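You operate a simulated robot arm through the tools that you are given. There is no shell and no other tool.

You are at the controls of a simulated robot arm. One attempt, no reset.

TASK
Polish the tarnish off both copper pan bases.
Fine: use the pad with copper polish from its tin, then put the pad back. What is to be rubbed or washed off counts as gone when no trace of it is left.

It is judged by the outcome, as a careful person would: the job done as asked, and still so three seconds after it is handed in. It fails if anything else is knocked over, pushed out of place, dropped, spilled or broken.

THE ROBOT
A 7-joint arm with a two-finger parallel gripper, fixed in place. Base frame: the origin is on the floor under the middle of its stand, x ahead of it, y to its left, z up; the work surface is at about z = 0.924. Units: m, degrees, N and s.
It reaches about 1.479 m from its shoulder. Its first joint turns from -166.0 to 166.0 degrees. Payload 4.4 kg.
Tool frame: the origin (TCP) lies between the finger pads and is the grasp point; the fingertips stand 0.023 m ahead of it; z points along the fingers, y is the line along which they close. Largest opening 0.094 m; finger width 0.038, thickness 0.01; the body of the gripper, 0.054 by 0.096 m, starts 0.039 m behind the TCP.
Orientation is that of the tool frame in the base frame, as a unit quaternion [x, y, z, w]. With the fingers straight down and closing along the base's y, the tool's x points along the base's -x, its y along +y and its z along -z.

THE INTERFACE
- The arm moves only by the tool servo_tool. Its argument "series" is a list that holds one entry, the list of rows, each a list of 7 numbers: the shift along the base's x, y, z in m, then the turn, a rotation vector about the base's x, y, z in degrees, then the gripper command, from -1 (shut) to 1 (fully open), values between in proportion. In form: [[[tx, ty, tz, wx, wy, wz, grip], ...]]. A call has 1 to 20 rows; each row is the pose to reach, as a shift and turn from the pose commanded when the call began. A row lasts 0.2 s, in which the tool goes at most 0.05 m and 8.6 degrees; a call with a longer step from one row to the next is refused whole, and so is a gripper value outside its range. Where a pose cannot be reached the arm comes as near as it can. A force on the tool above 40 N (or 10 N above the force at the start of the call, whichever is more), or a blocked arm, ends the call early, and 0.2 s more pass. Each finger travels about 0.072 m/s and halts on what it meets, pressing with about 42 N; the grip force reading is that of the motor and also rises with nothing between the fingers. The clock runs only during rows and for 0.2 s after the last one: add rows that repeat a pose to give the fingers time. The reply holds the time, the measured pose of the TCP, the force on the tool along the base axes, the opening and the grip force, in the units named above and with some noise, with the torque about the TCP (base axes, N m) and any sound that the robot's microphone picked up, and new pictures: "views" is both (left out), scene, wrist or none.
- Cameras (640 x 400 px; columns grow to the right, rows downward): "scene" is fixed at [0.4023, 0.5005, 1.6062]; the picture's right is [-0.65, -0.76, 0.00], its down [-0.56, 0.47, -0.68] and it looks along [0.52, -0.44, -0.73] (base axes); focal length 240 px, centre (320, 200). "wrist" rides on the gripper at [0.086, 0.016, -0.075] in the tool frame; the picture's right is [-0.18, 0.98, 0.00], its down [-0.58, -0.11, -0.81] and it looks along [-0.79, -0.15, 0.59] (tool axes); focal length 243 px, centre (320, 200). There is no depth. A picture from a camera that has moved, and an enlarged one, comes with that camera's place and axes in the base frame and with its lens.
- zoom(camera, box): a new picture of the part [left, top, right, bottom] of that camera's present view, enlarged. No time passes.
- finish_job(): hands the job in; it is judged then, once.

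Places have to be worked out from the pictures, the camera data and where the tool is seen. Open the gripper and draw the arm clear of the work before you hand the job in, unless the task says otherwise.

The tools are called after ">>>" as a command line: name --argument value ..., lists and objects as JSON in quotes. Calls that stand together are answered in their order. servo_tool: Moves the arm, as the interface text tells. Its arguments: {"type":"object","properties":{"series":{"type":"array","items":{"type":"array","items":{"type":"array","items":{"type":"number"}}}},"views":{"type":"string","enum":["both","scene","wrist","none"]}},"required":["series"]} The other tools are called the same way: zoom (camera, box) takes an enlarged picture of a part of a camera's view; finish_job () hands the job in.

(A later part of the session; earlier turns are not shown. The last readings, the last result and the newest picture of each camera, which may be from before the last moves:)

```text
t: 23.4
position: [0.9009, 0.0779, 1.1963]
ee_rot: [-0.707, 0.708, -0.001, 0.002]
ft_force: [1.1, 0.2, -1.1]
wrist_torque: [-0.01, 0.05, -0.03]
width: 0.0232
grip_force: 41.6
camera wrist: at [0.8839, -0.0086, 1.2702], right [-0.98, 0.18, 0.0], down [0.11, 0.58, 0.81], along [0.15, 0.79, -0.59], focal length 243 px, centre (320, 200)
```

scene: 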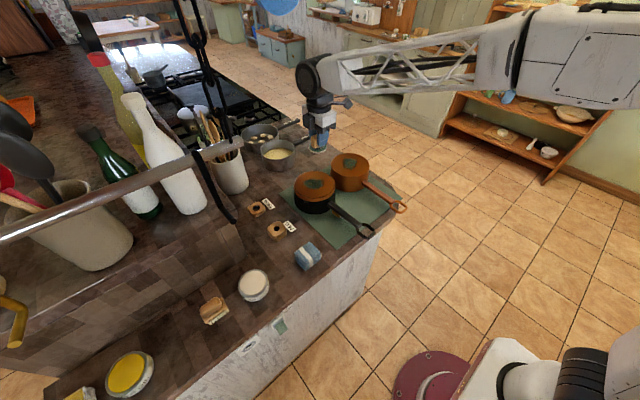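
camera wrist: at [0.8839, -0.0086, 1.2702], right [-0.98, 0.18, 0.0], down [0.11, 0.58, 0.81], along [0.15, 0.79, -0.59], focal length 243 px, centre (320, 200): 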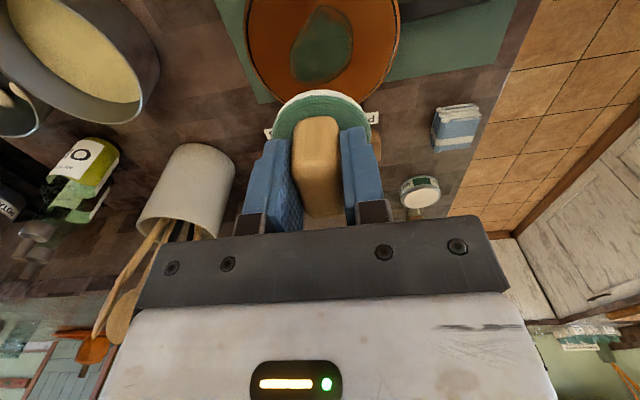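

All items are in place, and the first pan (base radius ≈0.073) lies below at about (0.90, 0.095), top z≈1.01. I zoom in to map the tarnish.

>>> zoom --camera "wrist" --box '[220, 0, 420, 130]'

>>> zoom --camera "scene" --box '[270, 120, 430, 250]'

```text
3.08 times, centred on (320, 65) of wrist
camera zoom: at [0.8839, -0.0086, 1.2702], right [-0.98, 0.18, 0.0], down [0.11, 0.58, 0.81], along [0.15, 0.79, -0.59], focal length 746 px, centre (320, 615)
```

zoom: 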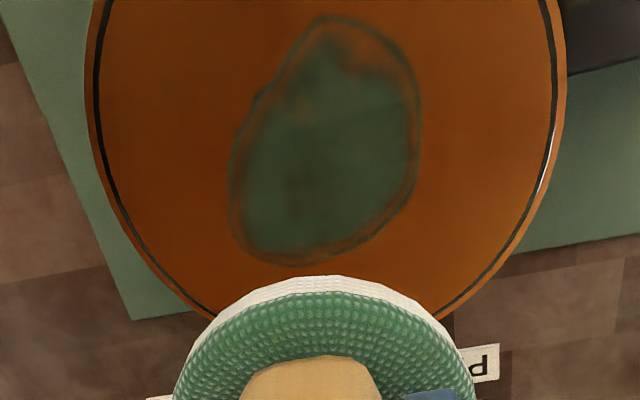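

```text
3.08 times, centred on (350, 185) of scene
camera zoom: at [0.4023, 0.5005, 1.6062], right [-0.65, -0.76, 0.0], down [-0.56, 0.47, -0.68], along [0.52, -0.44, -0.73], focal length 738 px, centre (228, 246)
```

zoom: 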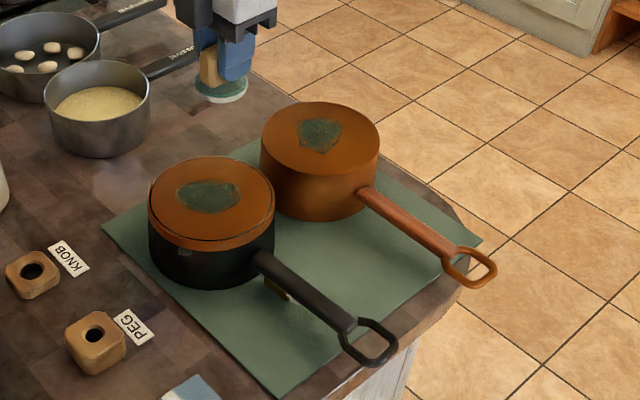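

The tarnish on pan 1 spans about x 0.870–0.937, y 0.059–0.129, centred on a pan centre near (0.901, 0.094). I centre the pad over it and descend to about 3 cm above the base.

>>> servo_tool --series '[[[0.001, 0.019, -0.03, 0, 0, 0, -1], [0.001, 0.019, -0.07, 0, 0, 0, -1], [0.001, 0.019, -0.11, 0, 0, 0, -1], [0.001, 0.019, -0.12, 0, 0, 0, -1], [0.001, 0.019, -0.12, 0, 0, 0, -1]]]' --views "both"

>>> zoom --camera "scene" --box '[270, 120, 430, 250]'

>>> zoom --camera "wrist" --box '[220, 0, 420, 230]'

```text
t: 24.6
position: [0.9014, 0.102, 1.0784]
ee_rot: [-0.707, 0.707, -0.001, 0.003]
ft_force: [-0.2, 0.1, 0.4]
wrist_torque: [0.0, 0.01, 0.0]
width: 0.0233
grip_force: 42.4
camera wrist: at [0.8852, 0.0139, 1.1529], right [-0.98, 0.18, 0.0], down [0.11, 0.58, 0.81], along [0.15, 0.79, -0.59], focal length 243 px, centre (320, 200)
```

scene: 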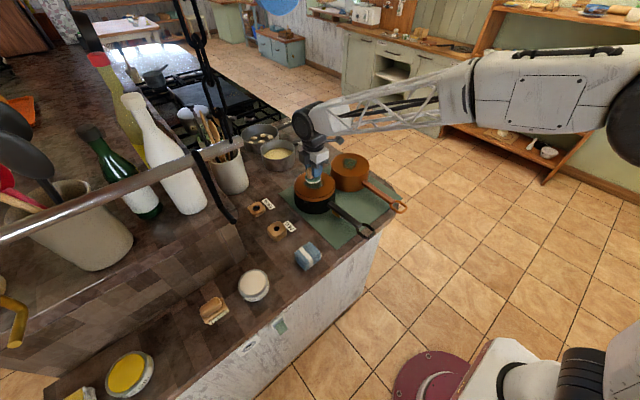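
wrist: 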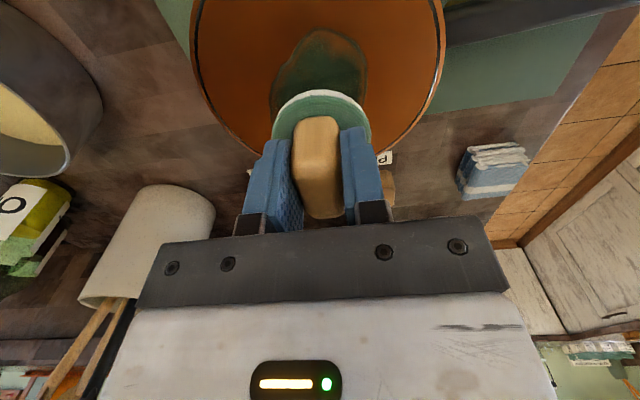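

```text
3.08 times, centred on (350, 185) of scene
camera zoom: at [0.4023, 0.5005, 1.6062], right [-0.65, -0.76, 0.0], down [-0.56, 0.47, -0.68], along [0.52, -0.44, -0.73], focal length 738 px, centre (228, 246)
```

zoom: 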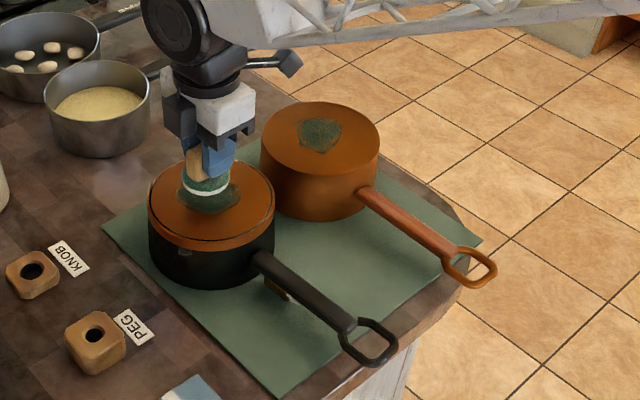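

```text
1.74 times, centred on (320, 115) of wrist
camera zoom: at [0.8852, 0.0139, 1.1529], right [-0.98, 0.18, 0.0], down [0.11, 0.58, 0.81], along [0.15, 0.79, -0.59], focal length 422 px, centre (320, 348)
```

zoom: 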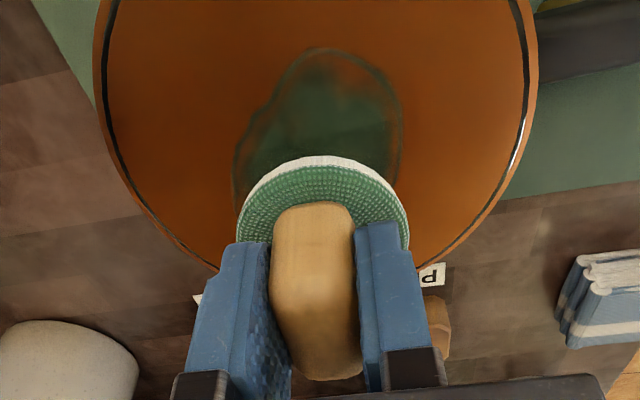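

The pad is over the tarnish with about 2–3 cm of air. I creep down 15 mm and read the force.

>>> servo_tool --series '[[[0, 0, -0.004, 0, 0, 0, -1], [0, 0, -0.008, 0, 0, 0, -1], [0, 0, -0.012, 0, 0, 0, -1], [0, 0, -0.015, 0, 0, 0, -1]]]' --views "wrist"

>>> zoom --camera "scene" --box '[290, 150, 350, 215]'

```text
t: 25.6
position: [0.9006, 0.0992, 1.0629]
ee_rot: [-0.707, 0.708, -0.001, 0.002]
ft_force: [0.4, -0.2, 0.2]
wrist_torque: [0.03, 0.0, 0.06]
width: 0.0232
grip_force: 42.1
camera wrist: at [0.8848, 0.0127, 1.1372], right [-0.98, 0.18, 0.0], down [0.11, 0.58, 0.81], along [0.15, 0.79, -0.59], focal length 243 px, centre (320, 200)
```

wrist: 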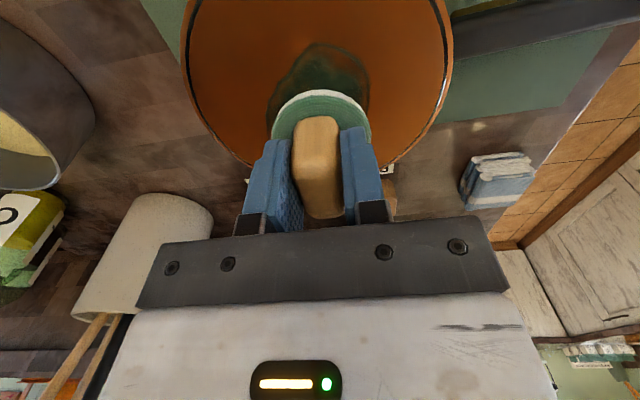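

```text
6.15 times, centred on (320, 182) of scene
camera zoom: at [0.4023, 0.5005, 1.6062], right [-0.65, -0.76, 0.0], down [-0.56, 0.47, -0.68], along [0.52, -0.44, -0.73], focal length 1475 px, centre (320, 308)
```

zoom: 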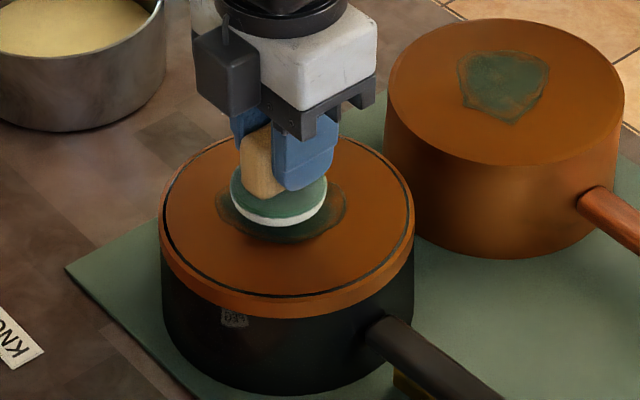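

The scene view suggests about 1 cm of gap remaining (base near z≈1.01–1.015). I creep down another 7 mm.

>>> servo_tool --series '[[[0, 0, -0.003, 0, 0, 0, -1], [0, 0, -0.005, 0, 0, 0, -1], [0, 0, -0.007, 0, 0, 0, -1]]]' --views "none"

>>> zoom --camera "scene" --box '[290, 150, 350, 215]'

```text
t: 26.4
position: [0.9002, 0.0985, 1.0546]
ee_rot: [0.707, -0.707, 0.001, -0.002]
ft_force: [0.1, 0.7, -0.9]
wrist_torque: [0.02, 0.02, -0.01]
width: 0.023
grip_force: 41.8
```

```text
6.15 times, centred on (320, 182) of scene
camera zoom: at [0.4023, 0.5005, 1.6062], right [-0.65, -0.76, 0.0], down [-0.56, 0.47, -0.68], along [0.52, -0.44, -0.73], focal length 1475 px, centre (320, 308)
```

zoom: 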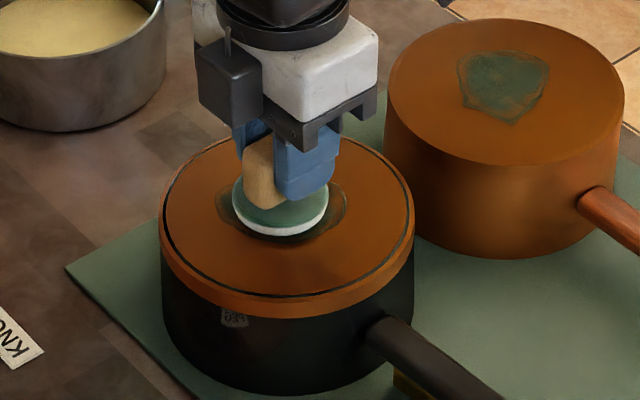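

No contact yet, but I notice a small tag on pan 1's side; I zoom in on it and the item below the handle to be sure nothing about the pan matters.

>>> zoom --camera "scene" --box '[292, 190, 324, 210]'

>>> zoom --camera "scene" --box '[320, 195, 360, 220]'

```text
16.00 times, centred on (308, 200) of scene
camera zoom: at [0.4023, 0.5005, 1.6062], right [-0.65, -0.76, 0.0], down [-0.56, 0.47, -0.68], along [0.52, -0.44, -0.73], focal length 3836 px, centre (512, 200)
```

zoom: 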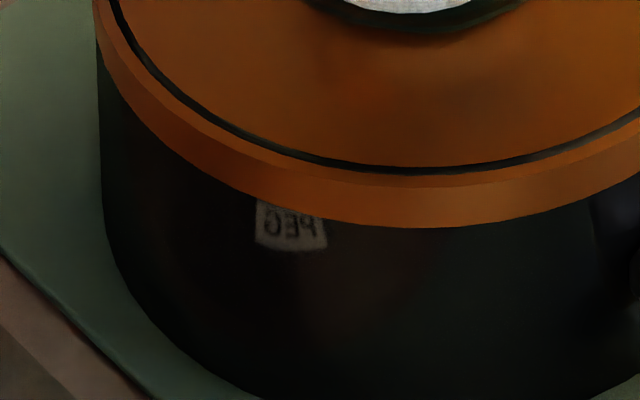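

```text
16.00 times, centred on (340, 208) of scene
camera zoom: at [0.4023, 0.5005, 1.6062], right [-0.65, -0.76, 0.0], down [-0.56, 0.47, -0.68], along [0.52, -0.44, -0.73], focal length 3836 px, centre (0, 80)
```

zoom: 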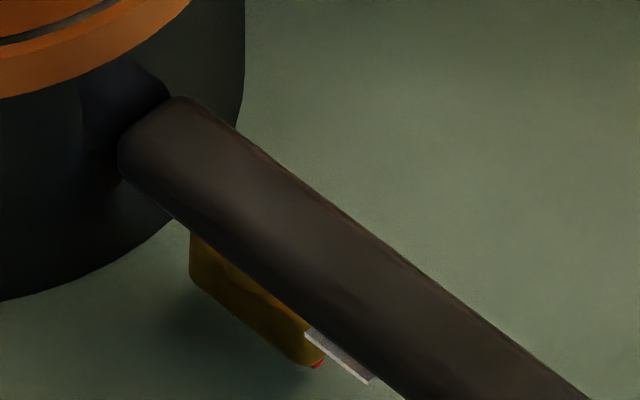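

The "tag" is just a reflection of the PEG label. I keep creeping down in small steps until light contact.

>>> servo_tool --series '[[[0, 0, -0.0015, 0, 0, 0, -1], [0, 0, -0.003, 0, 0, 0, -1], [0, 0, -0.003, 0, 0, 0, -1]]]' --views "none"

>>> zoom --camera "scene" --box '[290, 150, 350, 215]'

```text
t: 27.2
position: [0.9001, 0.0993, 1.0514]
ee_rot: [-0.706, 0.708, 0.0, 0.002]
ft_force: [-0.2, 0.0, -1.1]
wrist_torque: [0.02, 0.01, 0.03]
width: 0.023
grip_force: 41.3
```

```text
6.15 times, centred on (320, 182) of scene
camera zoom: at [0.4023, 0.5005, 1.6062], right [-0.65, -0.76, 0.0], down [-0.56, 0.47, -0.68], along [0.52, -0.44, -0.73], focal length 1475 px, centre (320, 308)
```

zoom: 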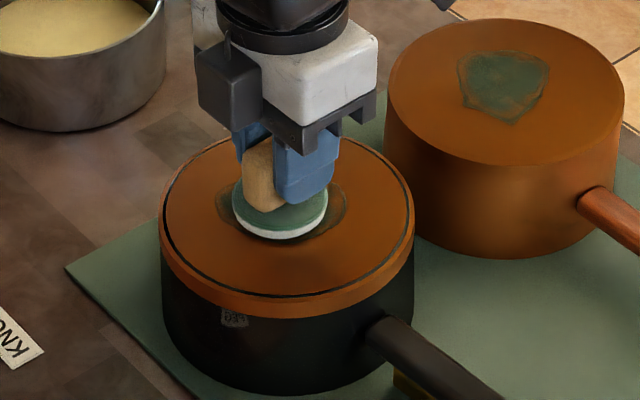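

Almost touching now. Two more millimetre steps.

>>> servo_tool --series '[[[0, 0, -0.001, 0, 0, 0, -1], [0, 0, -0.002, 0, 0, 0, -1], [0, 0, -0.002, 0, 0, 0, -1]]]' --views "none"

```text
t: 28.0
position: [0.8998, 0.0987, 1.0506]
ee_rot: [-0.707, 0.707, 0.0, 0.002]
ft_force: [-0.3, 0.4, 0.0]
wrist_torque: [0.0, 0.01, 0.0]
width: 0.0233
grip_force: 42.7
```

>>> servo_tool --series '[[[0, 0, -0.001, 0, 0, 0, -1], [0, 0, -0.002, 0, 0, 0, -1], [0, 0, -0.002, 0, 0, 0, -1]]]' --views "none"

>>> zoom --camera "scene" --box '[290, 150, 350, 215]'

```text
t: 28.8
position: [0.9005, 0.0994, 1.0493]
ee_rot: [0.707, -0.707, 0.001, -0.003]
ft_force: [2.4, -1.6, 3.1]
wrist_torque: [-0.05, 0.05, 0.0]
width: 0.023
grip_force: 41.8
```

```text
6.15 times, centred on (320, 182) of scene
camera zoom: at [0.4023, 0.5005, 1.6062], right [-0.65, -0.76, 0.0], down [-0.56, 0.47, -0.68], along [0.52, -0.44, -0.73], focal length 1475 px, centre (320, 308)
```

zoom: 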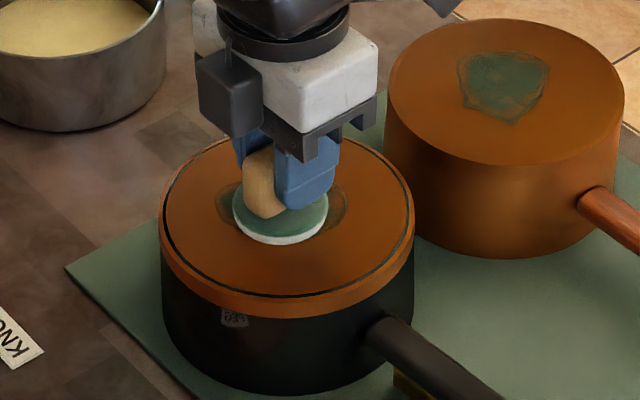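

Contact begins (about 3 N). I press about 1 mm more and make a gentle test stroke along y through the middle.

>>> servo_tool --series '[[[0, 0, -0.001, 0, 0, 0, -1], [0, -0.012, -0.001, 0, 0, 0, -1], [0, -0.024, -0.001, 0, 0, 0, -1], [0, -0.012, -0.001, 0, 0, 0, -1], [0, 0, -0.001, 0, 0, 0, -1], [0, 0.012, -0.001, 0, 0, 0, -1], [0, 0.024, -0.001, 0, 0, 0, -1], [0, 0.012, -0.001, 0, 0, 0, -1], [0, 0, -0.001, 0, 0, 0, -1]]]' --views "both"

>>> zoom --camera "scene" --box '[290, 150, 350, 215]'

>>> zoom --camera "wrist" --box '[220, 0, 420, 230]'

```text
t: 30.8
position: [0.8997, 0.1006, 1.0488]
ee_rot: [0.708, -0.706, 0.001, -0.003]
ft_force: [0.9, 15.9, 30.1]
wrist_torque: [0.62, 0.12, -0.08]
width: 0.0232
grip_force: 42.0
camera wrist: at [0.883, 0.0134, 1.1227], right [-0.98, 0.18, -0.01], down [0.1, 0.58, 0.81], along [0.15, 0.79, -0.59], focal length 243 px, centre (320, 200)
```

scene: 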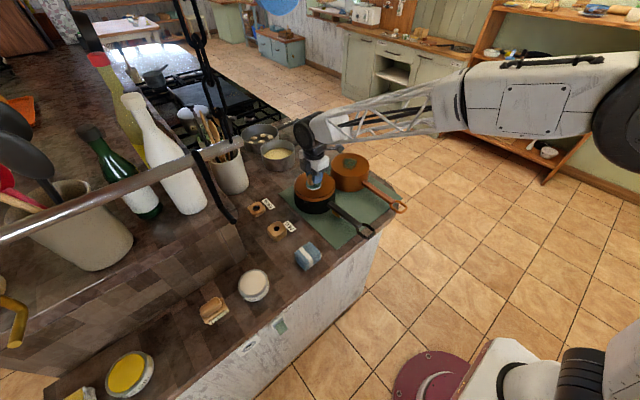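
wrist: 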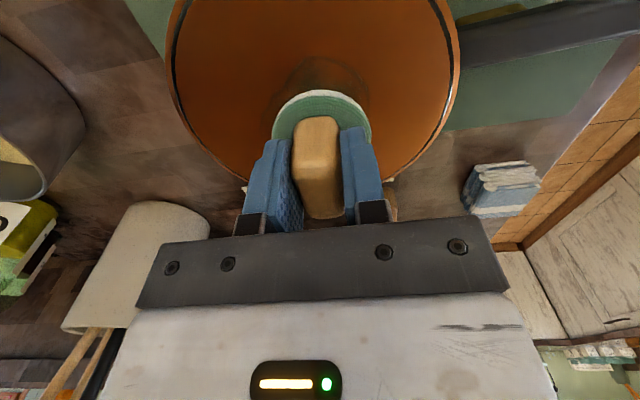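

```text
6.15 times, centred on (320, 182) of scene
camera zoom: at [0.4023, 0.5005, 1.6062], right [-0.65, -0.76, 0.0], down [-0.56, 0.47, -0.68], along [0.52, -0.44, -0.73], focal length 1475 px, centre (320, 308)
```

zoom: 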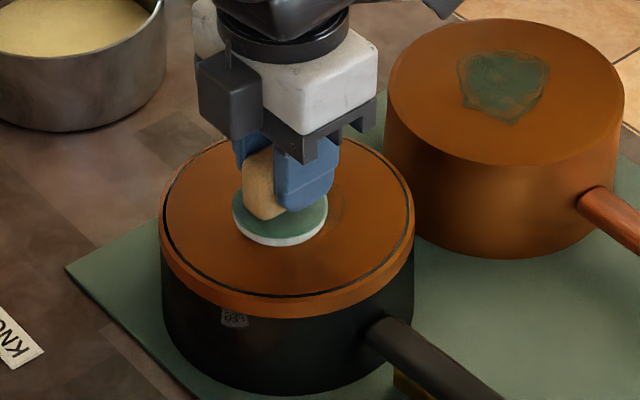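

```text
1.74 times, centred on (320, 115) of wrist
camera zoom: at [0.883, 0.0134, 1.1227], right [-0.98, 0.18, -0.01], down [0.1, 0.58, 0.81], along [0.15, 0.79, -0.59], focal length 422 px, centre (320, 348)
```

zoom: 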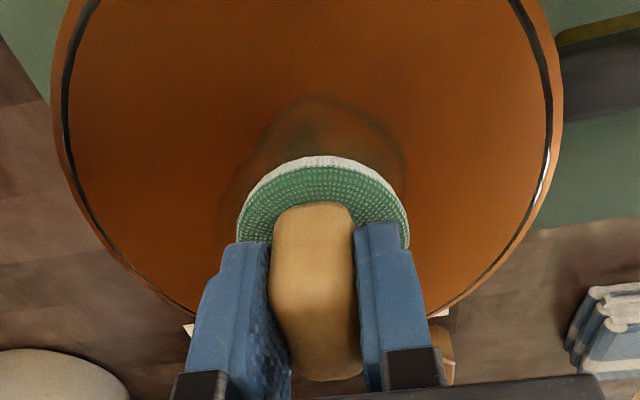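

The polish works: the tarnish is fading and the pan has not moved, though the press (30 N) is more than needed. I ease off 0.4 mm and rub in a loop around the patch.

>>> servo_tool --series '[[[0, 0, 0.0004, 0, 0, 0, -1], [-0.01, -0.006, 0.0004, 0, 0, 0, -1], [-0.019, -0.015, 0.0004, 0, 0, 0, -1], [-0.019, -0.002, 0.0004, 0, 0, 0, -1], [-0.019, 0.012, 0.0004, 0, 0, 0, -1], [-0.017, 0.024, 0.0004, 0, 0, 0, -1], [-0.005, 0.028, 0.0004, 0, 0, 0, -1], [0.008, 0.028, 0.0004, 0, 0, 0, -1], [0.02, 0.022, 0.0004, 0, 0, 0, -1], [0.023, 0.01, 0.0004, 0, 0, 0, -1], [0.023, -0.005, 0.0004, 0, 0, 0, -1], [0.021, -0.018, 0.0004, 0, 0, 0, -1], [0.01, -0.026, 0.0004, 0, 0, 0, -1], [-0.003, -0.026, 0.0004, 0, 0, 0, -1], [-0.015, -0.022, 0.0004, 0, 0, 0, -1], [-0.022, -0.01, 0.0004, 0, 0, 0, -1], [-0.022, 0.005, 0.0004, 0, 0, 0, -1], [-0.015, 0.015, 0.0004, 0, 0, 0, -1], [0, 0.012, 0.0004, 0, 0, 0, -1], [0, 0, 0.0004, 0, 0, 0, -1]]]' --views "both"

>>> zoom --camera "scene" --box '[290, 150, 350, 215]'

>>> zoom --camera "wrist" --box '[220, 0, 420, 230]'

```text
t: 35.0
position: [0.8993, 0.1002, 1.047]
ee_rot: [0.708, -0.707, 0.0, -0.001]
ft_force: [0.8, 7.0, 14.6]
wrist_torque: [0.35, -0.01, -0.02]
width: 0.023
grip_force: 42.1
camera wrist: at [0.8834, 0.0141, 1.1224], right [-0.98, 0.18, 0.0], down [0.11, 0.58, 0.81], along [0.15, 0.79, -0.59], focal length 243 px, centre (320, 200)
```

scene: 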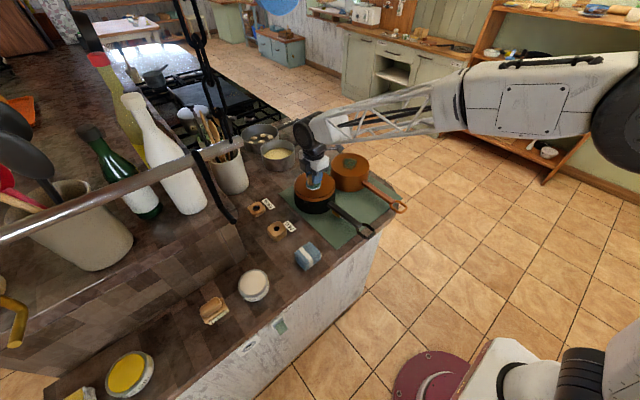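
wrist: 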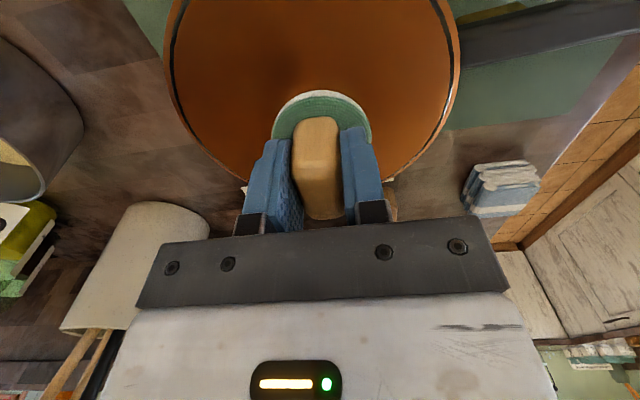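

```text
6.15 times, centred on (320, 182) of scene
camera zoom: at [0.4023, 0.5005, 1.6062], right [-0.65, -0.76, 0.0], down [-0.56, 0.47, -0.68], along [0.52, -0.44, -0.73], focal length 1475 px, centre (320, 308)
```

zoom: 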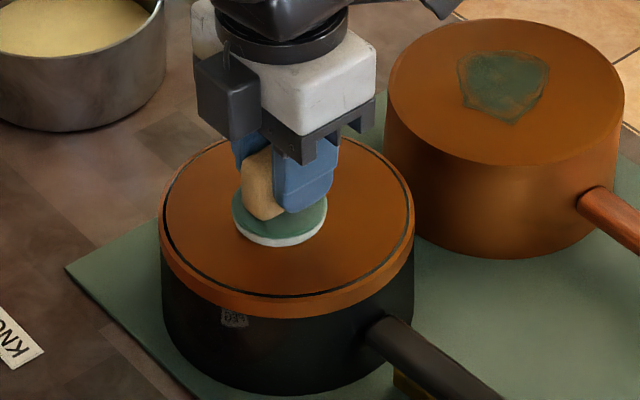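

```text
1.74 times, centred on (320, 115) of wrist
camera zoom: at [0.8834, 0.0141, 1.1224], right [-0.98, 0.18, 0.0], down [0.11, 0.58, 0.81], along [0.15, 0.79, -0.59], focal length 422 px, centre (320, 348)
```

zoom: 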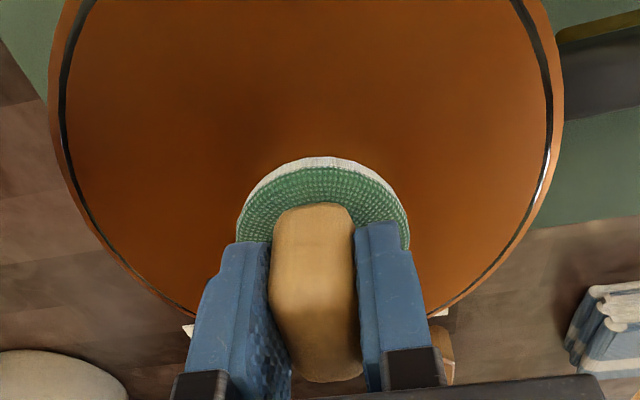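

Nearly all of the tarnish on pan 1 is gone at a gentle 15 N and the pan stands still. I do one more loop, outer then inner, to leave no trace.

>>> servo_tool --series '[[[0.012, 0, 0, 0, 0, 0, -1], [0.024, 0, 0, 0, 0, 0, -1], [0.026, 0.012, 0, 0, 0, 0, -1], [0.018, 0.022, 0, 0, 0, 0, -1], [0.005, 0.03, 0, 0, 0, 0, -1], [-0.009, 0.028, 0, 0, 0, 0, -1], [-0.02, 0.02, 0, 0, 0, 0, -1], [-0.026, 0.008, 0, 0, 0, 0, -1], [-0.026, -0.006, 0, 0, 0, 0, -1], [-0.02, -0.018, 0, 0, 0, 0, -1], [-0.008, -0.027, 0, 0, 0, 0, -1], [0.006, -0.028, 0, 0, 0, 0, -1], [0.018, -0.021, 0, 0, 0, 0, -1], [0.018, -0.008, 0, 0, 0, 0, -1], [0.012, 0.005, 0, 0, 0, 0, -1], [0.004, 0.015, 0, 0, 0, 0, -1], [-0.008, 0.01, 0, 0, 0, 0, -1], [-0.012, -0.003, 0, 0, 0, 0, -1], [-0.004, -0.014, 0, 0, 0, 0, -1], [0, 0, 0, 0, 0, 0, -1]]]' --views "none"

```text
t: 39.2
position: [0.9001, 0.0977, 1.0468]
ee_rot: [-0.707, 0.707, -0.001, 0.002]
ft_force: [-3.3, -6.6, 15.5]
wrist_torque: [-0.28, 0.23, 0.05]
width: 0.0228
grip_force: 41.8
```

Rubbing done at about 15 N. I lift straight up to inspect the whole base of pan 1.

>>> servo_tool --series '[[[0, 0, 0.005, 0, 0, 0, -1], [0, 0, 0.04, 0, 0, 0, -1], [0, 0, 0.08, 0, 0, 0, -1], [0, -0.02, 0.12, 0, 0, 0, -1], [0, -0.035, 0.15, 0, 0, 0, -1], [0, -0.035, 0.15, 0, 0, 0, -1]]]' --views "both"

>>> zoom --camera "scene" --box '[290, 150, 350, 215]'

>>> zoom --camera "wrist" --box '[220, 0, 420, 130]'

```text
t: 40.6
position: [0.8982, 0.0659, 1.1972]
ee_rot: [0.707, -0.707, 0.0, -0.003]
ft_force: [0.5, 0.7, -0.4]
wrist_torque: [0.0, 0.0, 0.02]
width: 0.0234
grip_force: 41.9
camera wrist: at [0.8818, -0.0208, 1.2728], right [-0.98, 0.18, 0.0], down [0.11, 0.58, 0.81], along [0.15, 0.79, -0.59], focal length 243 px, centre (320, 200)
```

scene: 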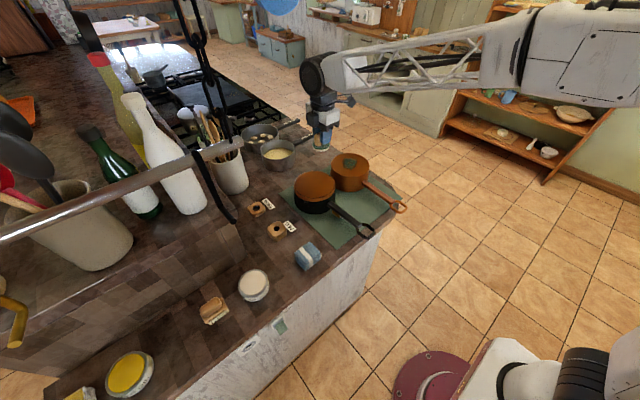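
wrist: 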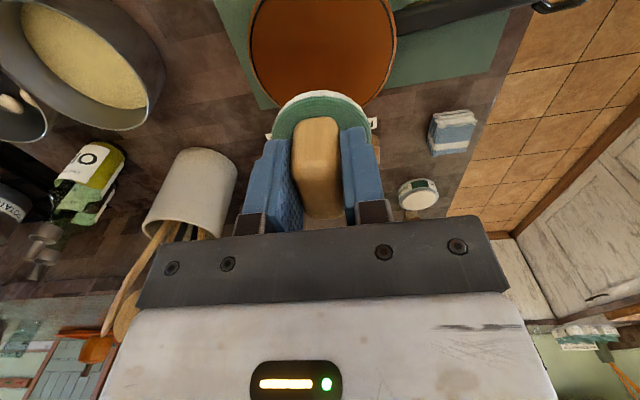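

```text
6.15 times, centred on (320, 182) of scene
camera zoom: at [0.4023, 0.5005, 1.6062], right [-0.65, -0.76, 0.0], down [-0.56, 0.47, -0.68], along [0.52, -0.44, -0.73], focal length 1475 px, centre (320, 308)
```

zoom: 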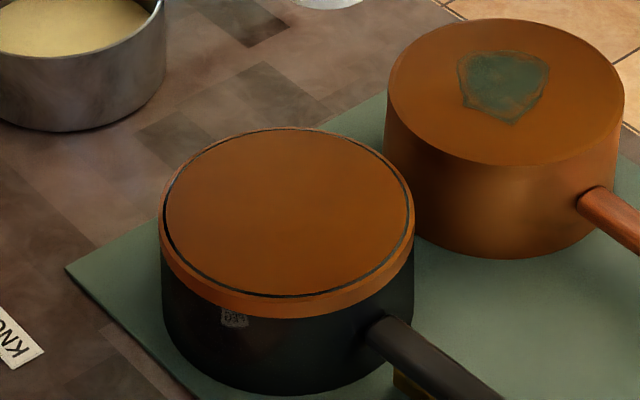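

```text
3.08 times, centred on (320, 65) of wrist
camera zoom: at [0.8818, -0.0208, 1.2728], right [-0.98, 0.18, 0.0], down [0.11, 0.58, 0.81], along [0.15, 0.79, -0.59], focal length 746 px, centre (320, 615)
```

zoom: 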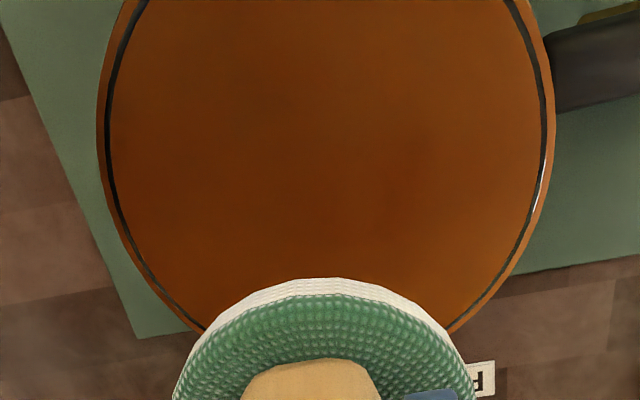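

Pan 1 looks clean. I zoom in harder to check for faint remains before moving to pan 2.

>>> zoom --camera "scene" --box '[293, 168, 337, 200]'

>>> zoom --camera "wrist" --box '[250, 0, 400, 95]'

```text
12.50 times, centred on (315, 184) of scene
camera zoom: at [0.4023, 0.5005, 1.6062], right [-0.65, -0.76, 0.0], down [-0.56, 0.47, -0.68], along [0.52, -0.44, -0.73], focal length 2997 px, centre (382, 400)
```

zoom: 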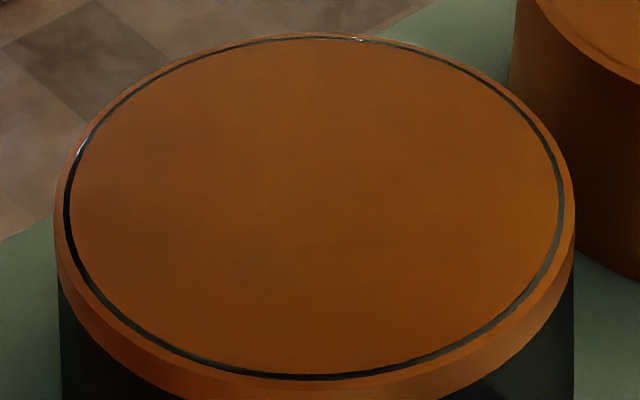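

```text
4.21 times, centred on (325, 48) of wrist
camera zoom: at [0.8818, -0.0208, 1.2728], right [-0.98, 0.18, 0.0], down [0.11, 0.58, 0.81], along [0.15, 0.79, -0.59], focal length 1022 px, centre (299, 842)
```

zoom: 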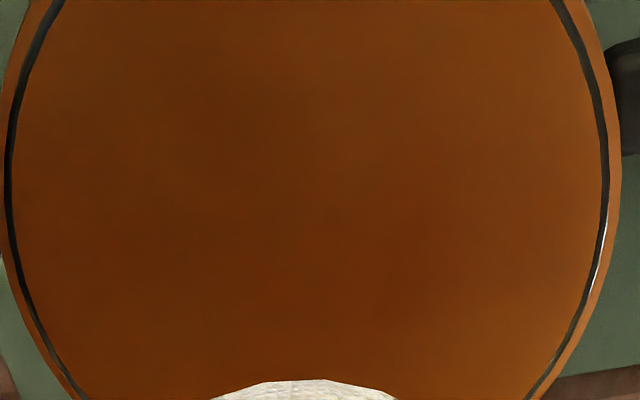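

Pan 1 is clean. I move to hover before pan 2 at y≈−0.11 and z≈1.2 to map its tarnish.

>>> servo_tool --series '[[[0, -0.035, 0, 0, 0, 0, -1], [0, -0.07, 0, 0, 0, 0, -1], [0, -0.105, 0, 0, 0, 0, -1], [0, -0.14, 0, 0, 0, 0, -1], [0, -0.175, 0, 0, 0, 0, -1], [0, -0.175, 0, 0, 0, 0, -1]]]' --views "both"

>>> zoom --camera "wrist" --box '[220, 0, 420, 130]'

>>> zoom --camera "scene" --box '[325, 140, 385, 200]'

```text
t: 42.0
position: [0.8961, -0.1137, 1.1976]
ee_rot: [-0.707, 0.708, 0.0, 0.002]
ft_force: [0.3, -0.2, 0.0]
wrist_torque: [-0.01, 0.0, 0.03]
width: 0.0231
grip_force: 41.7
camera wrist: at [0.8806, -0.2004, 1.2736], right [-0.98, 0.18, 0.0], down [0.11, 0.58, 0.81], along [0.15, 0.79, -0.59], focal length 243 px, centre (320, 200)
```

scene: 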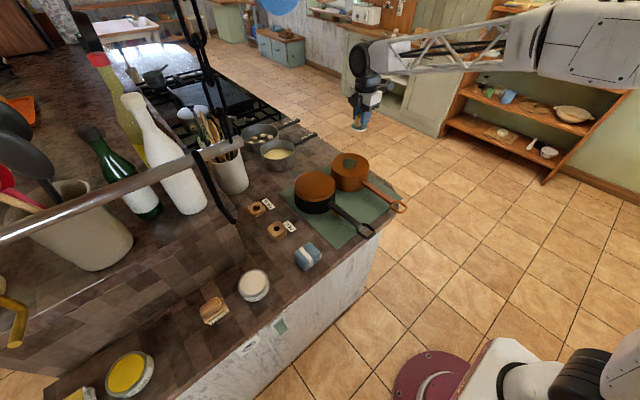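
wrist: 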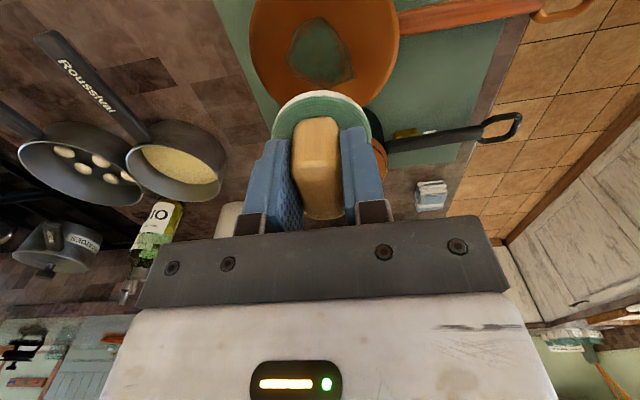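

```text
3.08 times, centred on (320, 65) of wrist
camera zoom: at [0.8806, -0.2004, 1.2736], right [-0.98, 0.18, 0.0], down [0.11, 0.58, 0.81], along [0.15, 0.79, -0.59], focal length 746 px, centre (320, 615)
```

zoom: 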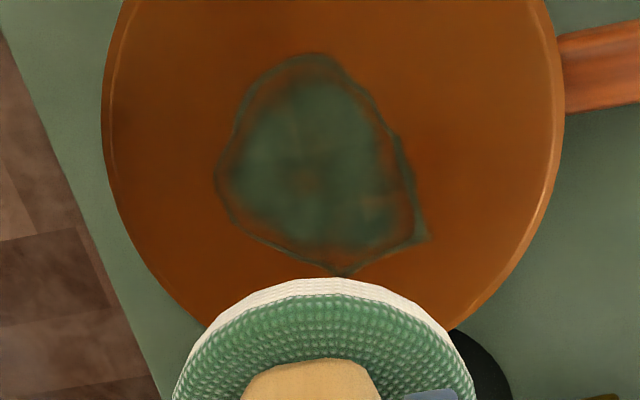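

```text
6.67 times, centred on (355, 170) of scene
camera zoom: at [0.4023, 0.5005, 1.6062], right [-0.65, -0.76, 0.0], down [-0.56, 0.47, -0.68], along [0.52, -0.44, -0.73], focal length 1598 px, centre (87, 400)
```

zoom: 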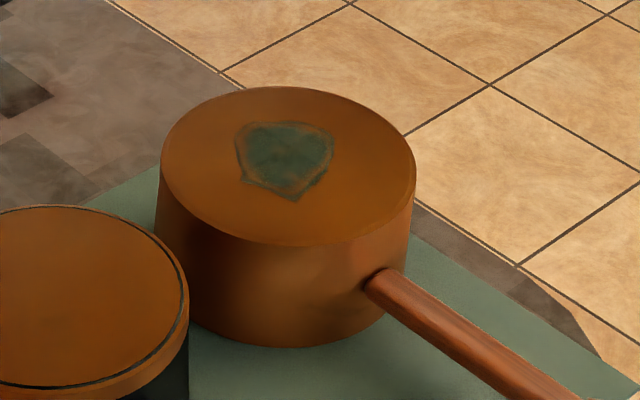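

Pan 2's tarnish is centred about (+0.005, +0.027) from the current tool position, roughly 0.067 × 0.069 m, at a similar height to pan 1. I move over it and descend to about 1 cm above.

>>> servo_tool --series '[[[0.003, 0.015, -0.03, 0, 0, 0, -1], [0.005, 0.027, -0.07, 0, 0, 0, -1], [0.005, 0.027, -0.11, 0, 0, 0, -1], [0.005, 0.027, -0.13, 0, 0, 0, -1], [0.005, 0.027, -0.138, 0, 0, 0, -1], [0.005, 0.027, -0.138, 0, 0, 0, -1]]]' --views "both"

>>> zoom --camera "wrist" --box '[220, 0, 420, 230]'

>>> zoom --camera "scene" --box '[325, 140, 385, 200]'

```text
t: 43.4
position: [0.9056, -0.0838, 1.0609]
ee_rot: [0.707, -0.707, -0.001, -0.003]
ft_force: [-0.2, 1.1, -0.5]
wrist_torque: [-0.02, 0.02, 0.01]
width: 0.0232
grip_force: 42.5
camera wrist: at [0.889, -0.1709, 1.1358], right [-0.98, 0.18, 0.0], down [0.11, 0.58, 0.81], along [0.15, 0.79, -0.59], focal length 243 px, centre (320, 200)
```

scene: 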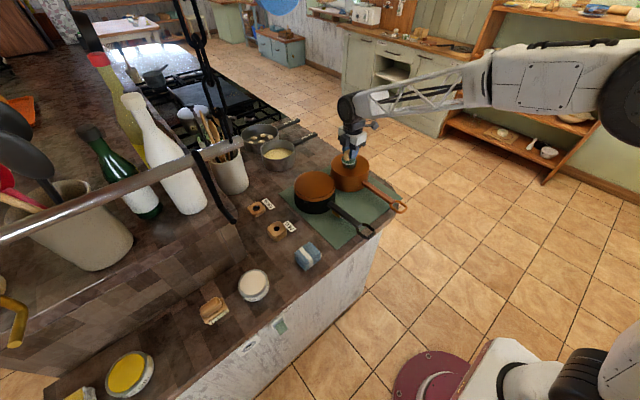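
wrist: 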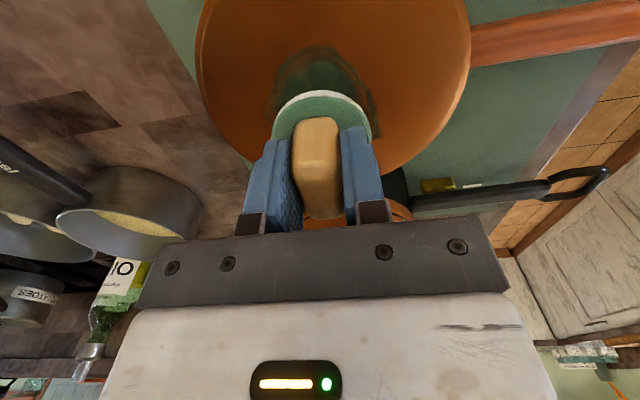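

```text
1.74 times, centred on (320, 115) of wrist
camera zoom: at [0.889, -0.1709, 1.1358], right [-0.98, 0.18, 0.0], down [0.11, 0.58, 0.81], along [0.15, 0.79, -0.59], focal length 422 px, centre (320, 348)
```

zoom: 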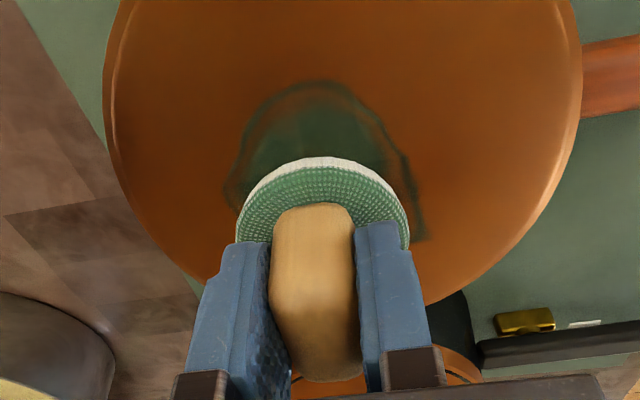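

```text
6.67 times, centred on (355, 170) of scene
camera zoom: at [0.4023, 0.5005, 1.6062], right [-0.65, -0.76, 0.0], down [-0.56, 0.47, -0.68], along [0.52, -0.44, -0.73], focal length 1598 px, centre (87, 400)
```

zoom: 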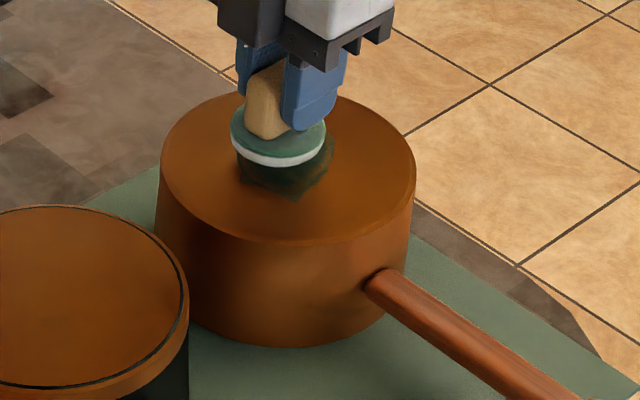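

The pad is aligned over pan 2's tarnish with about 1 cm left. I creep down 8 mm, then read the force.

>>> servo_tool --series '[[[0, 0, -0.003, 0, 0, 0, -1], [0, 0, -0.006, 0, 0, 0, -1], [0, 0, -0.008, 0, 0, 0, -1], [0, 0, -0.009, 0, 0, 0, -1]]]' --views "none"

>>> zoom --camera "scene" --box '[325, 140, 385, 200]'

```text
t: 44.4
position: [0.9058, -0.0838, 1.0502]
ee_rot: [-0.707, 0.707, 0.0, 0.003]
ft_force: [-0.4, 0.3, 0.8]
wrist_torque: [0.0, -0.03, 0.01]
width: 0.0233
grip_force: 41.9
```

```text
6.67 times, centred on (355, 170) of scene
camera zoom: at [0.4023, 0.5005, 1.6062], right [-0.65, -0.76, 0.0], down [-0.56, 0.47, -0.68], along [0.52, -0.44, -0.73], focal length 1598 px, centre (87, 400)
```

zoom: 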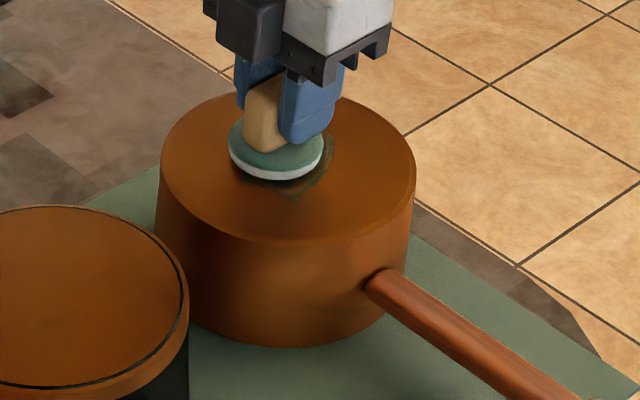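

There is still a small gap. I continue in small steps.

>>> servo_tool --series '[[[0, 0, -0.0015, 0, 0, 0, -1], [0, 0, -0.003, 0, 0, 0, -1], [0, 0, -0.003, 0, 0, 0, -1]]]' --views "none"

>>> zoom --camera "scene" --box '[325, 140, 385, 200]'

```text
t: 45.2
position: [0.9058, -0.0844, 1.0498]
ee_rot: [-0.707, 0.707, 0.0, 0.002]
ft_force: [-0.8, -0.1, -0.4]
wrist_torque: [-0.01, 0.01, 0.0]
width: 0.0231
grip_force: 41.8
```

```text
6.67 times, centred on (355, 170) of scene
camera zoom: at [0.4023, 0.5005, 1.6062], right [-0.65, -0.76, 0.0], down [-0.56, 0.47, -0.68], along [0.52, -0.44, -0.73], focal length 1598 px, centre (87, 400)
```

zoom: 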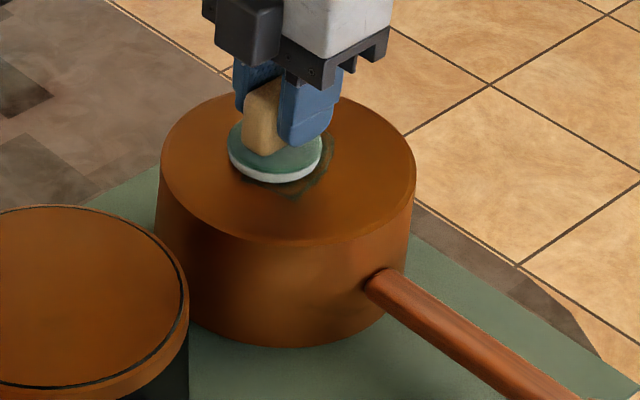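

Force is still near zero at commanded z≈1.049. I go down another 2 mm.

>>> servo_tool --series '[[[0, 0, -0.001, 0, 0, 0, -1], [0, 0, -0.002, 0, 0, 0, -1], [0, 0, -0.002, 0, 0, 0, -1]]]' --views "none"

```text
t: 46.0
position: [0.9051, -0.0835, 1.0466]
ee_rot: [0.708, -0.707, 0.001, -0.003]
ft_force: [2.0, -0.2, 5.8]
wrist_torque: [-0.04, 0.04, 0.01]
width: 0.0231
grip_force: 41.5
```

Contact at about 6 N. I add 0.5 mm of press and rub: strokes through the middle, then a loop around the patch.

>>> servo_tool --series '[[[0, -0.008, -0.0005, 0, 0, 0, -1], [0, -0.02, -0.0005, 0, 0, 0, -1], [0, -0.008, -0.0005, 0, 0, 0, -1], [0, 0.006, -0.0005, 0, 0, 0, -1], [0, 0.02, -0.0005, 0, 0, 0, -1], [-0.012, 0.022, -0.0005, 0, 0, 0, -1], [-0.02, 0.012, -0.0005, 0, 0, 0, -1], [-0.02, 0, -0.0005, 0, 0, 0, -1], [-0.018, -0.014, -0.0005, 0, 0, 0, -1], [-0.008, -0.024, -0.0005, 0, 0, 0, -1], [0.006, -0.026, -0.0005, 0, 0, 0, -1], [0.018, -0.018, -0.0005, 0, 0, 0, -1], [0.022, -0.005, -0.0005, 0, 0, 0, -1], [0.022, 0.009, -0.0005, 0, 0, 0, -1], [0.016, 0.021, -0.0005, 0, 0, 0, -1], [0.003, 0.027, -0.0005, 0, 0, 0, -1], [-0.01, 0.02, -0.0005, 0, 0, 0, -1], [-0.012, 0.006, -0.0005, 0, 0, 0, -1], [-0.004, -0.004, -0.0005, 0, 0, 0, -1], [0, 0, -0.0005, 0, 0, 0, -1]]]' --views "both"

>>> zoom --camera "wrist" --box '[220, 0, 420, 230]'

>>> zoom --camera "scene" --box '[325, 140, 385, 200]'

```text
t: 47.7
position: [0.8846, -0.0713, 1.0465]
ee_rot: [-0.707, 0.707, -0.002, 0.004]
ft_force: [1.3, -0.4, 6.2]
wrist_torque: [-0.05, 0.08, 0.0]
width: 0.0232
grip_force: 41.8
stopped in row 8: the force on the tool passed its limit at 43 N (the readings are from after the stop); the commanded pose is now the measured one
camera wrist: at [0.8684, -0.1588, 1.1222], right [-0.98, 0.18, -0.01], down [0.1, 0.58, 0.81], along [0.15, 0.79, -0.59], focal length 243 px, centre (320, 200)
```

scene: 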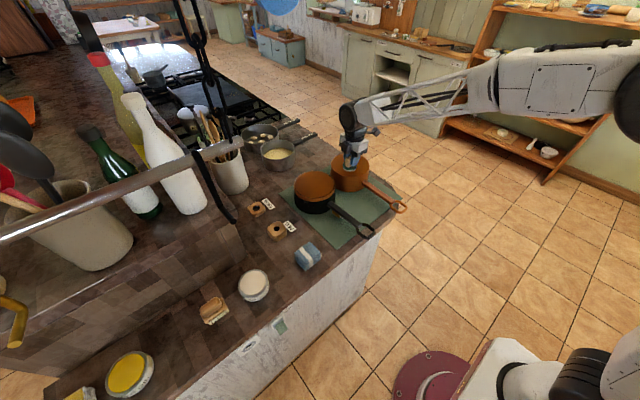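
wrist: 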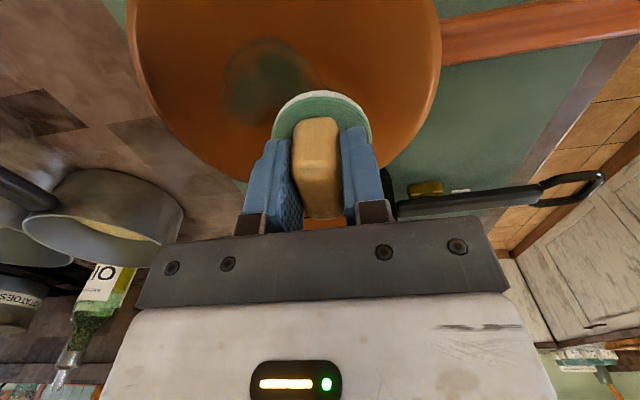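

```text
1.74 times, centred on (320, 115) of wrist
camera zoom: at [0.8684, -0.1588, 1.1222], right [-0.98, 0.18, -0.01], down [0.1, 0.58, 0.81], along [0.15, 0.79, -0.59], focal length 422 px, centre (320, 348)
```

zoom: 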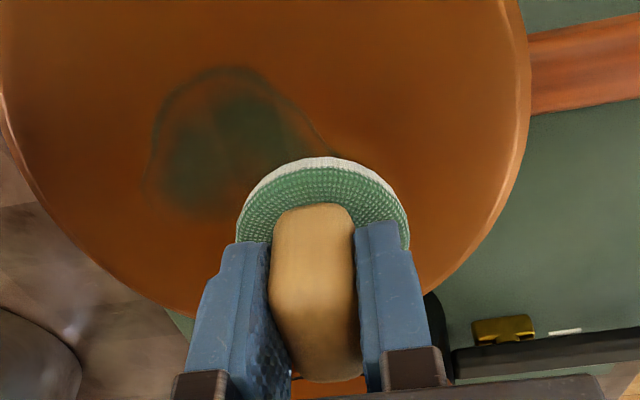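

```text
6.67 times, centred on (355, 170) of scene
camera zoom: at [0.4023, 0.5005, 1.6062], right [-0.65, -0.76, 0.0], down [-0.56, 0.47, -0.68], along [0.52, -0.44, -0.73], focal length 1598 px, centre (87, 400)
```

zoom: 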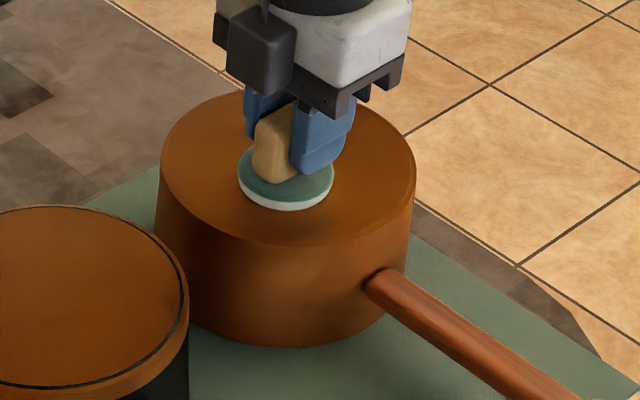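

The force guard tripped at 43 N on the handle side, so the base is slightly higher there; the tarnish has already faded where rubbed. I continue with no extra press in shorter bouts while watching the force.

>>> servo_tool --series '[[[0.008, -0.005, 0, 0, 0, 0, -1], [0.02, -0.0125, 0, 0, 0, 0, -1], [0.03, -0.005, 0, 0, 0, 0, -1], [0.04, 0.0, 0, 0, 0, 0, -1], [0.042, -0.012, 0, 0, 0, 0, -1], [0.04, -0.025, 0, 0, 0, 0, -1], [0.03, -0.034, 0, 0, 0, 0, -1], [0.02, -0.0125, 0, 0, 0, 0, -1]]]' --views "both"

>>> zoom --camera "wrist" --box '[220, 0, 420, 230]'

>>> zoom --camera "scene" --box '[325, 140, 385, 200]'

```text
t: 49.5
position: [0.9049, -0.0851, 1.0475]
ee_rot: [0.707, -0.707, 0.003, -0.005]
ft_force: [4.2, -10.6, 22.9]
wrist_torque: [-0.53, 0.12, 0.19]
width: 0.0231
grip_force: 42.4
camera wrist: at [0.8884, -0.1721, 1.122], right [-0.98, 0.18, -0.01], down [0.1, 0.58, 0.81], along [0.15, 0.79, -0.59], focal length 243 px, centre (320, 200)
```

scene: 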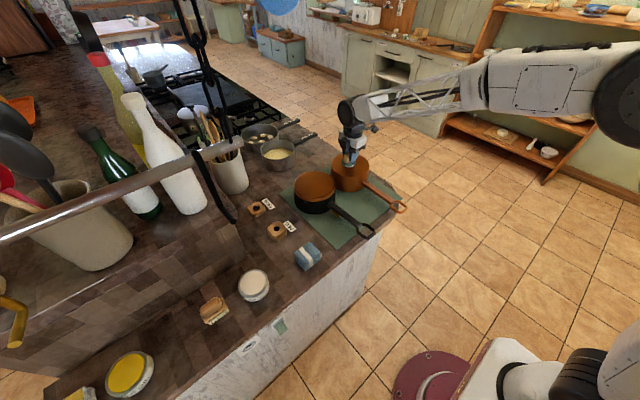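
wrist: 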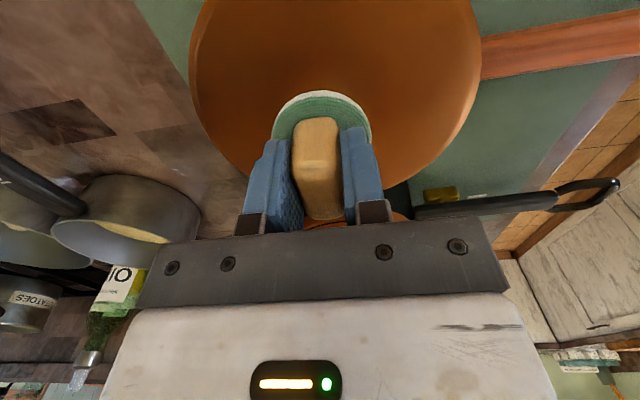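

```text
1.74 times, centred on (320, 115) of wrist
camera zoom: at [0.8884, -0.1721, 1.122], right [-0.98, 0.18, -0.01], down [0.1, 0.58, 0.81], along [0.15, 0.79, -0.59], focal length 422 px, centre (320, 348)
```

zoom: 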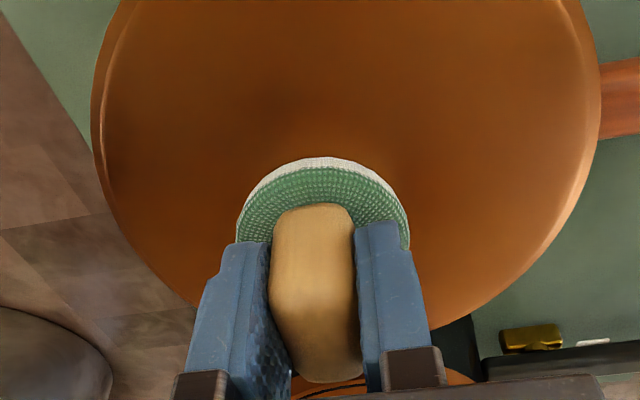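

```text
6.67 times, centred on (355, 170) of scene
camera zoom: at [0.4023, 0.5005, 1.6062], right [-0.65, -0.76, 0.0], down [-0.56, 0.47, -0.68], along [0.52, -0.44, -0.73], focal length 1598 px, centre (87, 400)
```

zoom: 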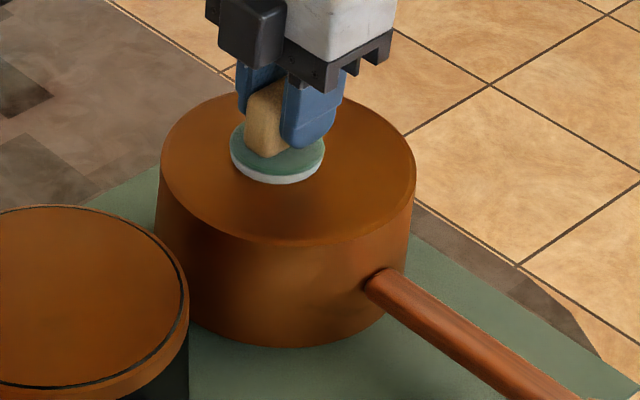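

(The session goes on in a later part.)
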